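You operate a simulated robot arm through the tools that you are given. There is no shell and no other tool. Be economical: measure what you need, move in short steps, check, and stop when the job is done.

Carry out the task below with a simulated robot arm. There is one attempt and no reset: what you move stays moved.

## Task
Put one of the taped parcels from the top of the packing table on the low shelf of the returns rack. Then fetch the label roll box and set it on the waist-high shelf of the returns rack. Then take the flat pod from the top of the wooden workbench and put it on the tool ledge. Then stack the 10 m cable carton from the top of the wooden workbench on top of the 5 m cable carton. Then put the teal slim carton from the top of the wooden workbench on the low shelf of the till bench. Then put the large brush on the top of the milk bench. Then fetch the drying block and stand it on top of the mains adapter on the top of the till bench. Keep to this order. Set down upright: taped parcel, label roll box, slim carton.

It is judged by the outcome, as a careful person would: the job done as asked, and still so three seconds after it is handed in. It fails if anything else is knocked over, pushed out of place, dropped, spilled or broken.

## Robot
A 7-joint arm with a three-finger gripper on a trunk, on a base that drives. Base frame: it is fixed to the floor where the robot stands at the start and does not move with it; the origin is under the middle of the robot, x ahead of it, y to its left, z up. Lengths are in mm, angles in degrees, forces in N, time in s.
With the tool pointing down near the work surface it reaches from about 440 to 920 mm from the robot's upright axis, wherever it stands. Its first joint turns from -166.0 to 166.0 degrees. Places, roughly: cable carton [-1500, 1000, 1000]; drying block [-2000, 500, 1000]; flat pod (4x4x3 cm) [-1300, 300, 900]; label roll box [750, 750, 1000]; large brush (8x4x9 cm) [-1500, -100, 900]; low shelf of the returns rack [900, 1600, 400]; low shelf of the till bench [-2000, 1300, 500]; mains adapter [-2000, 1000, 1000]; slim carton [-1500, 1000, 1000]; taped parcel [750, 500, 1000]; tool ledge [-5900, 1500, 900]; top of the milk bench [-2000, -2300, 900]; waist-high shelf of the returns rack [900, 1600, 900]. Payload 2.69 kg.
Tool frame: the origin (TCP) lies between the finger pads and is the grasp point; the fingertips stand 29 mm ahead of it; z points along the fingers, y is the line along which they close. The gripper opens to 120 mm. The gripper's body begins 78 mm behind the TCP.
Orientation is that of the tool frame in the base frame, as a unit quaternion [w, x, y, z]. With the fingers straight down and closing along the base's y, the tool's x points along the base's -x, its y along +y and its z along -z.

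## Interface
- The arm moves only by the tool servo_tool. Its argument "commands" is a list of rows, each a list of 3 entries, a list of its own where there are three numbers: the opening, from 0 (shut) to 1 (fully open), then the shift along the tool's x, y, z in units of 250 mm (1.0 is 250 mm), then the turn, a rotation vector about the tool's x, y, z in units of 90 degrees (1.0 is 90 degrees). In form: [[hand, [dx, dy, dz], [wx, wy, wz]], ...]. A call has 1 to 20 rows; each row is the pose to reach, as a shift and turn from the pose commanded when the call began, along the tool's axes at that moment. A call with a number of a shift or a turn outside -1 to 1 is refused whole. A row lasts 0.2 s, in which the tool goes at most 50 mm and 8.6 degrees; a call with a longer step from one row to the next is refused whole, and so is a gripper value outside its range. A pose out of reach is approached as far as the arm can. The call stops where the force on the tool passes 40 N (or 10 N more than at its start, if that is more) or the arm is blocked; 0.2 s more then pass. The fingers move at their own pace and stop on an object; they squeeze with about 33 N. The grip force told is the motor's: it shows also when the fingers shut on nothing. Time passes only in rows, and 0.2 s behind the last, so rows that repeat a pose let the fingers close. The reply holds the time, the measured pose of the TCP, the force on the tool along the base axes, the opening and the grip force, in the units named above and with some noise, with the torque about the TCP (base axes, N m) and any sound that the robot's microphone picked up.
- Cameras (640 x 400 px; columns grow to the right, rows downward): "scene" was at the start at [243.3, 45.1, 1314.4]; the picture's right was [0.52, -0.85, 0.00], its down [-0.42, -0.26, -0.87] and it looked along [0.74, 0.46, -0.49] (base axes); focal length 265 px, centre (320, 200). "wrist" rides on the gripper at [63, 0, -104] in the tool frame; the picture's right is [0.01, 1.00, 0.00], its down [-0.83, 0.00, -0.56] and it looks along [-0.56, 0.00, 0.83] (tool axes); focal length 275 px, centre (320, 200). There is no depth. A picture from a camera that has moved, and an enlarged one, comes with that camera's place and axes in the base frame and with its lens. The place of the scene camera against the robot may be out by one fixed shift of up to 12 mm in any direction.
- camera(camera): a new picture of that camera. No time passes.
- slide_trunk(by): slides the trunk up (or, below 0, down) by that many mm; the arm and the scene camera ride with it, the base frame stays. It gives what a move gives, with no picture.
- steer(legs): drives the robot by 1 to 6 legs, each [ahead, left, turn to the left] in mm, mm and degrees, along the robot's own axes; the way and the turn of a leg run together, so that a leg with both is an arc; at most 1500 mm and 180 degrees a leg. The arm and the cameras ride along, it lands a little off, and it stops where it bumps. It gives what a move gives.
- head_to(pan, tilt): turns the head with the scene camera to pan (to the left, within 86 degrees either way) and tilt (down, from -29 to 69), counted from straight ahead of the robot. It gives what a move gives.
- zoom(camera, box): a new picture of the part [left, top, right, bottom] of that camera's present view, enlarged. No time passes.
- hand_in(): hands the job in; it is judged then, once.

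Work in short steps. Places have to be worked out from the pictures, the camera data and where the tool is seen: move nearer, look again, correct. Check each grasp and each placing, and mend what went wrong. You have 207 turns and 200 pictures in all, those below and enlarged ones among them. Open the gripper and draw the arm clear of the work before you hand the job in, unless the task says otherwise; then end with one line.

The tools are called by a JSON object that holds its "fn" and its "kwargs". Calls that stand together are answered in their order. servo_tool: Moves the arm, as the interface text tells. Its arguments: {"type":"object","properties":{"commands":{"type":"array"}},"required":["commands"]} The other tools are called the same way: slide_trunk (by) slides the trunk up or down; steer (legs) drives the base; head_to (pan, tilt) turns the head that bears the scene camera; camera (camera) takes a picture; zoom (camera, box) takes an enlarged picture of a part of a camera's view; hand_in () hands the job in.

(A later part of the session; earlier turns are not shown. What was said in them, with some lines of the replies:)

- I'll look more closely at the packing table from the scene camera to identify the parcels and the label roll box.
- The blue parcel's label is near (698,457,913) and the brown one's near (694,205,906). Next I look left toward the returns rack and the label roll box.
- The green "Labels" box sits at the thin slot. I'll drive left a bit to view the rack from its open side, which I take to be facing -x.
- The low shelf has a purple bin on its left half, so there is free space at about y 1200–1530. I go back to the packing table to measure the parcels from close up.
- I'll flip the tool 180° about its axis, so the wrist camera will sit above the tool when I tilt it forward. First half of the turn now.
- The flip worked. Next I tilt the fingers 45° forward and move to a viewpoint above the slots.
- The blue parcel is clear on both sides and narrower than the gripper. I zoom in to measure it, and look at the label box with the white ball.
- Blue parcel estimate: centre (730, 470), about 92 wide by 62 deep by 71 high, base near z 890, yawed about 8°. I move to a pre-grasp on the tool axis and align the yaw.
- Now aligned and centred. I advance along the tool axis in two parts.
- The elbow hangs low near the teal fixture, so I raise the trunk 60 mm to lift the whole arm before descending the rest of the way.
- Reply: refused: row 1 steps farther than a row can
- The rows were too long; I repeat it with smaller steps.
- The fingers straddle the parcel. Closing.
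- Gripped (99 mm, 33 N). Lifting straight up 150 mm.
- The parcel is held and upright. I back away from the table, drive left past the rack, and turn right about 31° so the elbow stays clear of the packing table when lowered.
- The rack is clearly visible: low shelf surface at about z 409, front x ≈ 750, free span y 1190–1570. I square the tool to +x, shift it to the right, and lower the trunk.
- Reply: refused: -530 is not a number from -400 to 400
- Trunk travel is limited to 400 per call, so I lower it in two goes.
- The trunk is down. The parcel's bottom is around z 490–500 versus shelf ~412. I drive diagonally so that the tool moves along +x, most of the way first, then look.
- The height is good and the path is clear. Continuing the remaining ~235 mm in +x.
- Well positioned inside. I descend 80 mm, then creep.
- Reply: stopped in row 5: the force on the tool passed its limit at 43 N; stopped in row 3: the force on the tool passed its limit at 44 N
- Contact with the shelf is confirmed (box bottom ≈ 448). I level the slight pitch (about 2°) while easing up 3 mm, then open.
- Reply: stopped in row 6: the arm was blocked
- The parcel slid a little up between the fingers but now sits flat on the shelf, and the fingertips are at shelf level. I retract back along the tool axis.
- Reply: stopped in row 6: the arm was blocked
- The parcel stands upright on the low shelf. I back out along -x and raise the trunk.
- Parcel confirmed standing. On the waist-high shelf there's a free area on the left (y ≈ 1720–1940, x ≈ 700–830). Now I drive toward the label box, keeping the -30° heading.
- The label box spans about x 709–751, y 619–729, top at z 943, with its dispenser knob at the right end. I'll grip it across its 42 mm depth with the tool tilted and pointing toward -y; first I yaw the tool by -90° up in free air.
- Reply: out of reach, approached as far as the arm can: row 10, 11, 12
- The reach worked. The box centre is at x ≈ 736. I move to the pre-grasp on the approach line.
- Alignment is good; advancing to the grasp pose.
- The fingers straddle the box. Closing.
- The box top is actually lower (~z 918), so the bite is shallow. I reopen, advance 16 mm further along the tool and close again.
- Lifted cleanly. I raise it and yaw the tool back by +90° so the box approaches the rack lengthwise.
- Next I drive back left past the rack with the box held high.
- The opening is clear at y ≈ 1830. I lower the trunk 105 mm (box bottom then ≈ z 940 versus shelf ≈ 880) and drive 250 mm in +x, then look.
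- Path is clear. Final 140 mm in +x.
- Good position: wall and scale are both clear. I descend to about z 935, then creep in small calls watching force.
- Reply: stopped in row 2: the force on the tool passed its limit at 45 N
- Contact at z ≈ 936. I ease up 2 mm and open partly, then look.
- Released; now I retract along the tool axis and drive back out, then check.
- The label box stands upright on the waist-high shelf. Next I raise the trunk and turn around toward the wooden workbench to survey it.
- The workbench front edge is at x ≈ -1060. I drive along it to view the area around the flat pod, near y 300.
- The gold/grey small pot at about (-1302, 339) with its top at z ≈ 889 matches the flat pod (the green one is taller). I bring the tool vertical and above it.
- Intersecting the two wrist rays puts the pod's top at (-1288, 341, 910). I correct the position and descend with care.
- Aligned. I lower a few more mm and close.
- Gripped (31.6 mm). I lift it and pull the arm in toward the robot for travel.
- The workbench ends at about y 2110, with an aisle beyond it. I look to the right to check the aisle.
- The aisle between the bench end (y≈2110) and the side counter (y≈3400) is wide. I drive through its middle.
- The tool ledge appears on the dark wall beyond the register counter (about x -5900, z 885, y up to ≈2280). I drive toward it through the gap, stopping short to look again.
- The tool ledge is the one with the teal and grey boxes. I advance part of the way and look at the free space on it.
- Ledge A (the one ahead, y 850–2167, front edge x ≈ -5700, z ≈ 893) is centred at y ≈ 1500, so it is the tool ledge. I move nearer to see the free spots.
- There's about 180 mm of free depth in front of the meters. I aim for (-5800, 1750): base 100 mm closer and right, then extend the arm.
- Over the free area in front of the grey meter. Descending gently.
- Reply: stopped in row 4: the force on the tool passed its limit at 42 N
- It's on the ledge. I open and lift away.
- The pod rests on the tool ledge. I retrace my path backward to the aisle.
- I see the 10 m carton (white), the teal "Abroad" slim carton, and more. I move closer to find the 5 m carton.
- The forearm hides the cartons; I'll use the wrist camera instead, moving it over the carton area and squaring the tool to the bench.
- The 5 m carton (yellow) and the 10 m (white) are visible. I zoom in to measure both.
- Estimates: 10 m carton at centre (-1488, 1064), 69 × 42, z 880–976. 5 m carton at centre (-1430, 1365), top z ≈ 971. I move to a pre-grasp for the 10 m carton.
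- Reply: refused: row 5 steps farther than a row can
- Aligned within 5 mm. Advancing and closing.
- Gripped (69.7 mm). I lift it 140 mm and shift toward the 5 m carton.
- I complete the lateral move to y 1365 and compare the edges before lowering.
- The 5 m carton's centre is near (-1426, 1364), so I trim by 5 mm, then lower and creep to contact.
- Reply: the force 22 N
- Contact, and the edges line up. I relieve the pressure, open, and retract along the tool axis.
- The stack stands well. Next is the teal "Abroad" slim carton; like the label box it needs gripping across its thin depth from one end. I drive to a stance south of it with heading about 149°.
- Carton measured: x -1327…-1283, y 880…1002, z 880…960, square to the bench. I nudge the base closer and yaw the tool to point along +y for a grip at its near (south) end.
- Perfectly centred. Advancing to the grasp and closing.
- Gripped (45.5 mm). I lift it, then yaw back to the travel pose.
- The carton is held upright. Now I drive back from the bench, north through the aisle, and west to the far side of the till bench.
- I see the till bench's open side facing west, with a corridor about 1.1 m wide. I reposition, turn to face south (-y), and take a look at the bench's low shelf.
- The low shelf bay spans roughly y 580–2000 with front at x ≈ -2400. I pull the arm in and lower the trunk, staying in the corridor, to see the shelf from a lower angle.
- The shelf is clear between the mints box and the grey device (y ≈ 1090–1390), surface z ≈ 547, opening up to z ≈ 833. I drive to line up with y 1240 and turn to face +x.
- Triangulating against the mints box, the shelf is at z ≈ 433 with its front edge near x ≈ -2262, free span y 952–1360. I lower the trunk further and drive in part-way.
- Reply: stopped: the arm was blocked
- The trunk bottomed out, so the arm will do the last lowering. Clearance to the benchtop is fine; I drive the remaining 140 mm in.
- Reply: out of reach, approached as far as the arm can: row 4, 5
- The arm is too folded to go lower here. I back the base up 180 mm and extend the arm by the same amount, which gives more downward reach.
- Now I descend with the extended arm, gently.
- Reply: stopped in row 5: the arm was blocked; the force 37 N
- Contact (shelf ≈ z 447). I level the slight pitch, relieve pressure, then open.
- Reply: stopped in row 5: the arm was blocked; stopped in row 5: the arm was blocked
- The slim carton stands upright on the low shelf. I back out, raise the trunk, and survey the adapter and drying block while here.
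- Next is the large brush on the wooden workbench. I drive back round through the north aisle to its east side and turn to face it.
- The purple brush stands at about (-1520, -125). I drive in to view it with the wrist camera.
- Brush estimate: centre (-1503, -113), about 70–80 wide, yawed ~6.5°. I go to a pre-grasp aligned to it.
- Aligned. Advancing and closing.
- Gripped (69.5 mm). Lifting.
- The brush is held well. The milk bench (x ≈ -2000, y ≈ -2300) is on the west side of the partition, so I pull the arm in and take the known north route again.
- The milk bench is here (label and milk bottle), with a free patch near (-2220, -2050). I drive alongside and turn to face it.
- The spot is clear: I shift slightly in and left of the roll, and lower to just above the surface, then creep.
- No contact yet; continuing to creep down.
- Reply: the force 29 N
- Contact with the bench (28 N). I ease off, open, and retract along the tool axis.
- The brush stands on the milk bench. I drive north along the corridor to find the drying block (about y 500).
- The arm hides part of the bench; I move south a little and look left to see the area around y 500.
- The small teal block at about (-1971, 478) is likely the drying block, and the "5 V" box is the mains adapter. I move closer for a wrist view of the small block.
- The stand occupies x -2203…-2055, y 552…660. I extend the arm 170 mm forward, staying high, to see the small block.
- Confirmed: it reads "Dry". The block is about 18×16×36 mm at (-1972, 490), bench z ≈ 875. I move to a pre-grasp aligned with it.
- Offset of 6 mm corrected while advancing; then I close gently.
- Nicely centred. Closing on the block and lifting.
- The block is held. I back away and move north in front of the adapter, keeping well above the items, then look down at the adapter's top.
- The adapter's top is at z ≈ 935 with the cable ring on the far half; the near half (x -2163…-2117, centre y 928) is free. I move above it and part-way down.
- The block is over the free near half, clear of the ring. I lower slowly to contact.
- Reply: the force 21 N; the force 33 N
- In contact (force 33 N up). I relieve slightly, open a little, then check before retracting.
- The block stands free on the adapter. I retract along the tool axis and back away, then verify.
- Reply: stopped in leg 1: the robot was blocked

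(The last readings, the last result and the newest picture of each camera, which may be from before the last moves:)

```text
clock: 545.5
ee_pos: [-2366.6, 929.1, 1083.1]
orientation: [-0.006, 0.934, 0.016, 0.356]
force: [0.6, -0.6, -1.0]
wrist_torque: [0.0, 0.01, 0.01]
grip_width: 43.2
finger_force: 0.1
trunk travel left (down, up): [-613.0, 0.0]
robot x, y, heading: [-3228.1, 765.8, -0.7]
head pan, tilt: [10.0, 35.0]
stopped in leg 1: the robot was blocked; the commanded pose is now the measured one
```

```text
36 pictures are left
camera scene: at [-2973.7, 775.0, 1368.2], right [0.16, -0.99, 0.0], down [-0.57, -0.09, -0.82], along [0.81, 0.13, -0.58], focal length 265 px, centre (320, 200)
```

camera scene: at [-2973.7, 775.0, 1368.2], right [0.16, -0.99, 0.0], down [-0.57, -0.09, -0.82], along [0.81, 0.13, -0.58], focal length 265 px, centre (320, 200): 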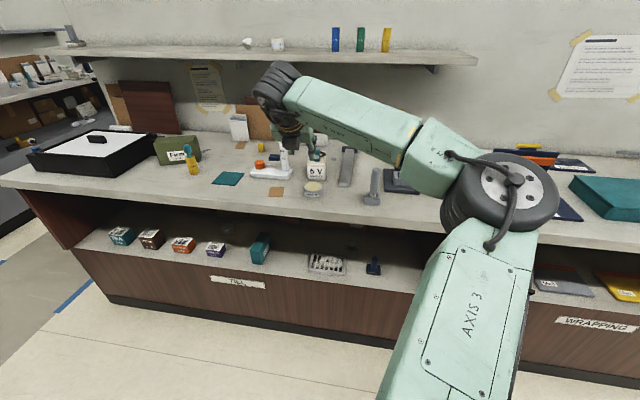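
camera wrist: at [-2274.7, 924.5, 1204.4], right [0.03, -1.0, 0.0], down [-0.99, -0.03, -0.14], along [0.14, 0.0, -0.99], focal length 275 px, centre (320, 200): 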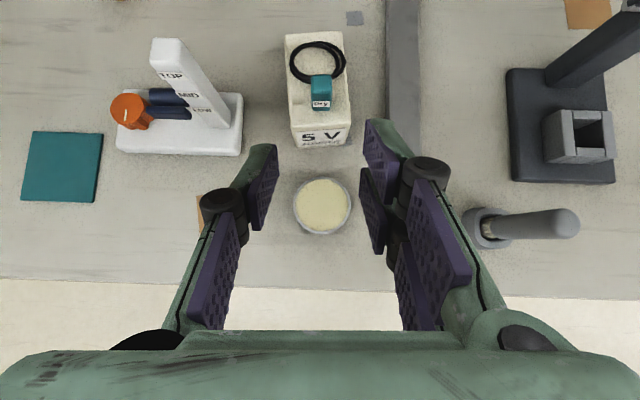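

The robot touched something behind it. I move forward a little and look back-left to check nothing was displaced.

{"fn": "steer", "kwargs": {"legs": [[80, 0, 0]]}}

{"fn": "head_to", "kwargs": {"pan": 86, "tilt": 40}}

{"fn": "camera", "kwargs": {"camera": "scene"}}

{"fn": "head_to", "kwargs": {"pan": -86, "tilt": 40}}

{"fn": "camera", "kwargs": {"camera": "scene"}}

```text
clock: 546.6
ee_pos: [-2288.5, 925.8, 1084.3]
orientation: [-0.005, 0.934, 0.015, 0.357]
force: [0.3, -0.8, -0.5]
wrist_torque: [-0.02, 0.02, 0.0]
grip_width: 43.4
finger_force: 0.1
trunk travel left (down, up): [-613.0, 0.0]
robot x, y, heading: [-3148.8, 763.1, -0.5]
head pan, tilt: [10.0, 35.0]
```

```text
clock: 548.1
ee_pos: [-2289.2, 926.0, 1084.7]
orientation: [-0.005, 0.934, 0.016, 0.358]
force: [-1.1, 0.4, 0.7]
wrist_torque: [0.03, -0.02, -0.01]
grip_width: 43.3
finger_force: 0.0
trunk travel left (down, up): [-613.0, 0.0]
robot x, y, heading: [-3148.7, 760.7, -0.8]
head pan, tilt: [85.9, 40.0]
```

```text
35 pictures are left
camera scene: at [-2976.5, 844.2, 1361.2], right [1.0, -0.08, 0.0], down [-0.05, -0.64, -0.77], along [0.06, 0.76, -0.64], focal length 265 px, centre (320, 200)
```

scene: 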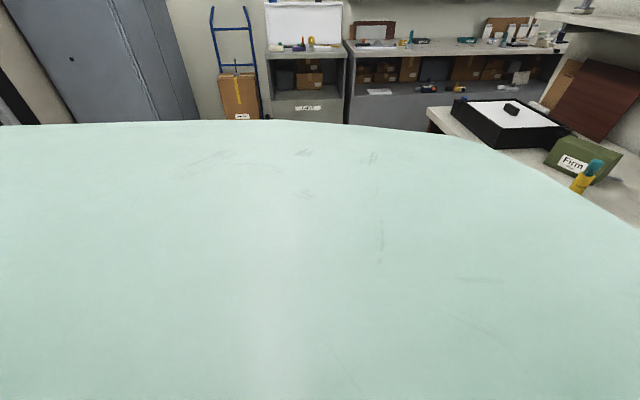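

```text
clock: 550.7
ee_pos: [-2289.4, 926.8, 1084.4]
orientation: [-0.005, 0.934, 0.015, 0.358]
force: [-0.9, 0.5, 0.8]
wrist_torque: [0.01, -0.01, -0.02]
grip_width: 43.2
finger_force: 0.1
trunk travel left (down, up): [-613.0, 0.0]
robot x, y, heading: [-3149.6, 764.3, -0.8]
head pan, tilt: [-85.9, 40.0]
```

```text
34 pictures are left
camera scene: at [-2978.7, 674.7, 1361.2], right [-1.0, -0.06, 0.0], down [-0.04, 0.64, -0.77], along [0.04, -0.76, -0.64], focal length 265 px, centre (320, 200)
```

scene: 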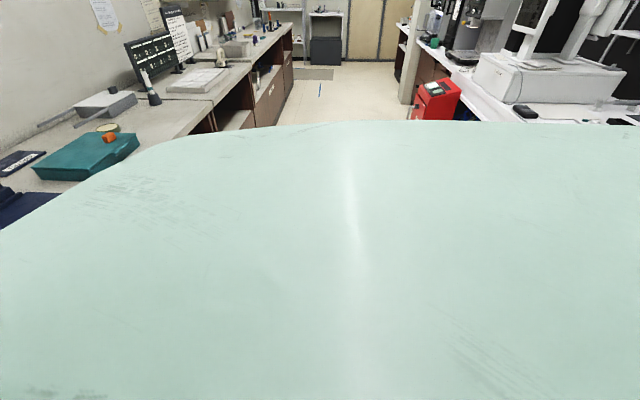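

The robot's body hides it. I pull the arm in, drive north, and look back down the corridor to compare with my earlier picture.

{"fn": "servo_tool", "kwargs": {"commands": [[0.36, [-0.13, 0, -0.117], [0, 0, 0]], [0.36, [-0.26, 0, -0.234], [0, 0, 0]], [0.36, [-0.39, 0, -0.35], [0, 0, 0]], [0.36, [-0.52, 0, -0.468], [0, 0, 0]], [0.36, [-0.65, 0, -0.585], [0, 0, 0]], [0.36, [-0.65, 0, -0.585], [0, 0, 0]]]}}

{"fn": "steer", "kwargs": {"legs": [[130, 0, 0], [0, 1450, 0], [250, 650, 0], [0, 0, 90], [0, 0, 90]]}}

{"fn": "head_to", "kwargs": {"pan": 75, "tilt": 25}}

{"fn": "camera", "kwargs": {"camera": "scene"}}

```text
clock: 552.1
ee_pos: [-2504.7, 918.3, 1081.8]
orientation: [-0.004, 0.934, 0.015, 0.357]
force: [0.3, -0.4, -0.6]
wrist_torque: [-0.02, 0.0, -0.03]
grip_width: 43.2
finger_force: 0.2
trunk travel left (down, up): [-613.0, 0.0]
robot x, y, heading: [-3147.0, 763.2, -0.6]
head pan, tilt: [-85.9, 40.0]
```

```text
clock: 577.5
ee_pos: [-3407.4, 2736.2, 1083.8]
orientation: [-0.357, -0.011, 0.934, -0.003]
force: [0.4, -0.3, -1.7]
wrist_torque: [0.01, 0.01, 0.01]
grip_width: 43.2
finger_force: 0.0
trunk travel left (down, up): [-613.0, 0.0]
robot x, y, heading: [-2761.0, 2890.1, 178.7]
head pan, tilt: [-85.9, 40.0]
```

```text
clock: 579.9
ee_pos: [-3406.9, 2737.0, 1081.9]
orientation: [-0.357, -0.011, 0.934, -0.004]
force: [0.4, 0.7, -0.6]
wrist_torque: [-0.03, 0.02, 0.05]
grip_width: 43.1
finger_force: 0.2
trunk travel left (down, up): [-613.0, 0.0]
robot x, y, heading: [-2759.1, 2884.7, 178.7]
head pan, tilt: [75.0, 25.0]
```

```text
33 pictures are left
camera scene: at [-2932.5, 2797.9, 1384.5], right [-0.96, 0.28, 0.0], down [0.12, 0.41, -0.91], along [-0.26, -0.87, -0.42], focal length 265 px, centre (320, 200)
```

scene: 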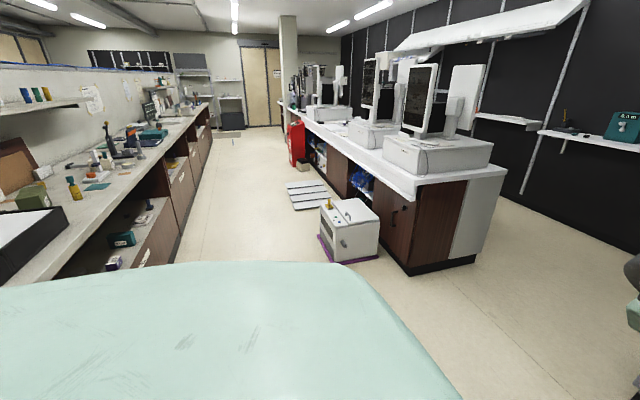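

{"fn": "zoom", "kwargs": {"camera": "scene", "box": [270, 150, 430, 280]}}

{"fn": "zoom", "kwargs": {"camera": "scene", "box": [0, 110, 200, 280]}}

```text
3.08 times, centred on (350, 215) of scene
camera zoom: at [-2932.5, 2797.9, 1384.5], right [-0.96, 0.28, 0.0], down [0.12, 0.41, -0.91], along [-0.26, -0.87, -0.42], focal length 814 px, centre (228, 154)
```

zoom: 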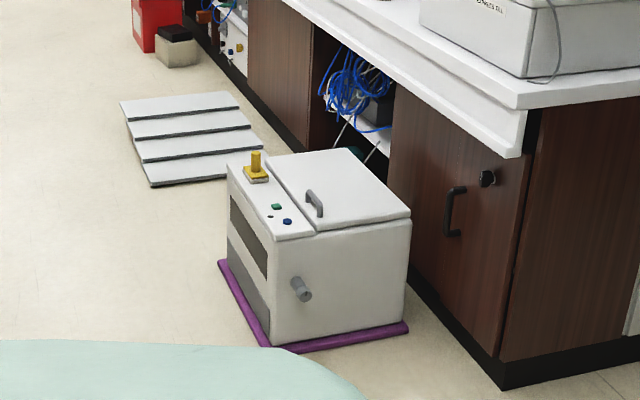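

```text
2.35 times, centred on (100, 195) of scene
camera zoom: at [-2932.5, 2797.9, 1384.5], right [-0.96, 0.28, 0.0], down [0.12, 0.41, -0.91], along [-0.26, -0.87, -0.42], focal length 622 px, centre (838, 212)
```

zoom: 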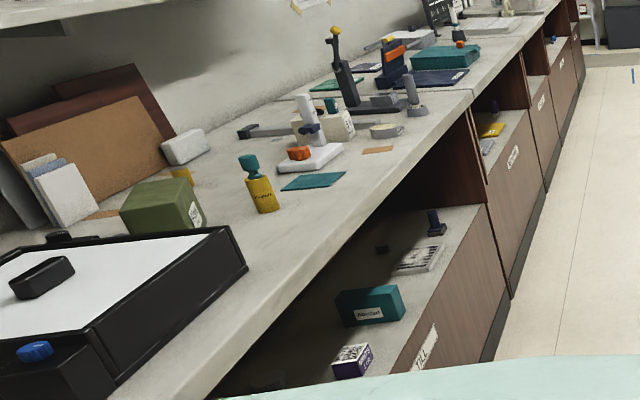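

The oven sits squarely on its mat, everything is upright, the drying block is on the adapter and the slim carton is on the shelf. I open the gripper fully and hand in.

{"fn": "servo_tool", "kwargs": {"commands": [[1, [0, 0, 0], [0, 0, 0]], [1, [0, 0, 0], [0, 0, 0]], [1, [0, 0, 0], [0, 0, 0]], [1, [0, 0, 0], [0, 0, 0]], [1, [0, 0, 0], [0, 0, 0]]]}}

{"fn": "hand_in", "kwargs": {}}

```text
clock: 581.1
ee_pos: [-3407.5, 2735.7, 1082.5]
orientation: [-0.357, -0.01, 0.934, -0.003]
force: [-0.2, -0.6, -1.0]
wrist_torque: [0.0, 0.0, 0.0]
grip_width: 120.0
finger_force: 0.1
trunk travel left (down, up): [-613.0, 0.0]
robot x, y, heading: [-2762.8, 2886.8, 178.9]
head pan, tilt: [75.0, 25.0]
```

```text
The job is handed in.
```

All seven placings were done in the order given and the job is handed in; while backing away at the end the robot bumped something I couldn't see, but a look back down the corridor showed nothing visibly out of place.
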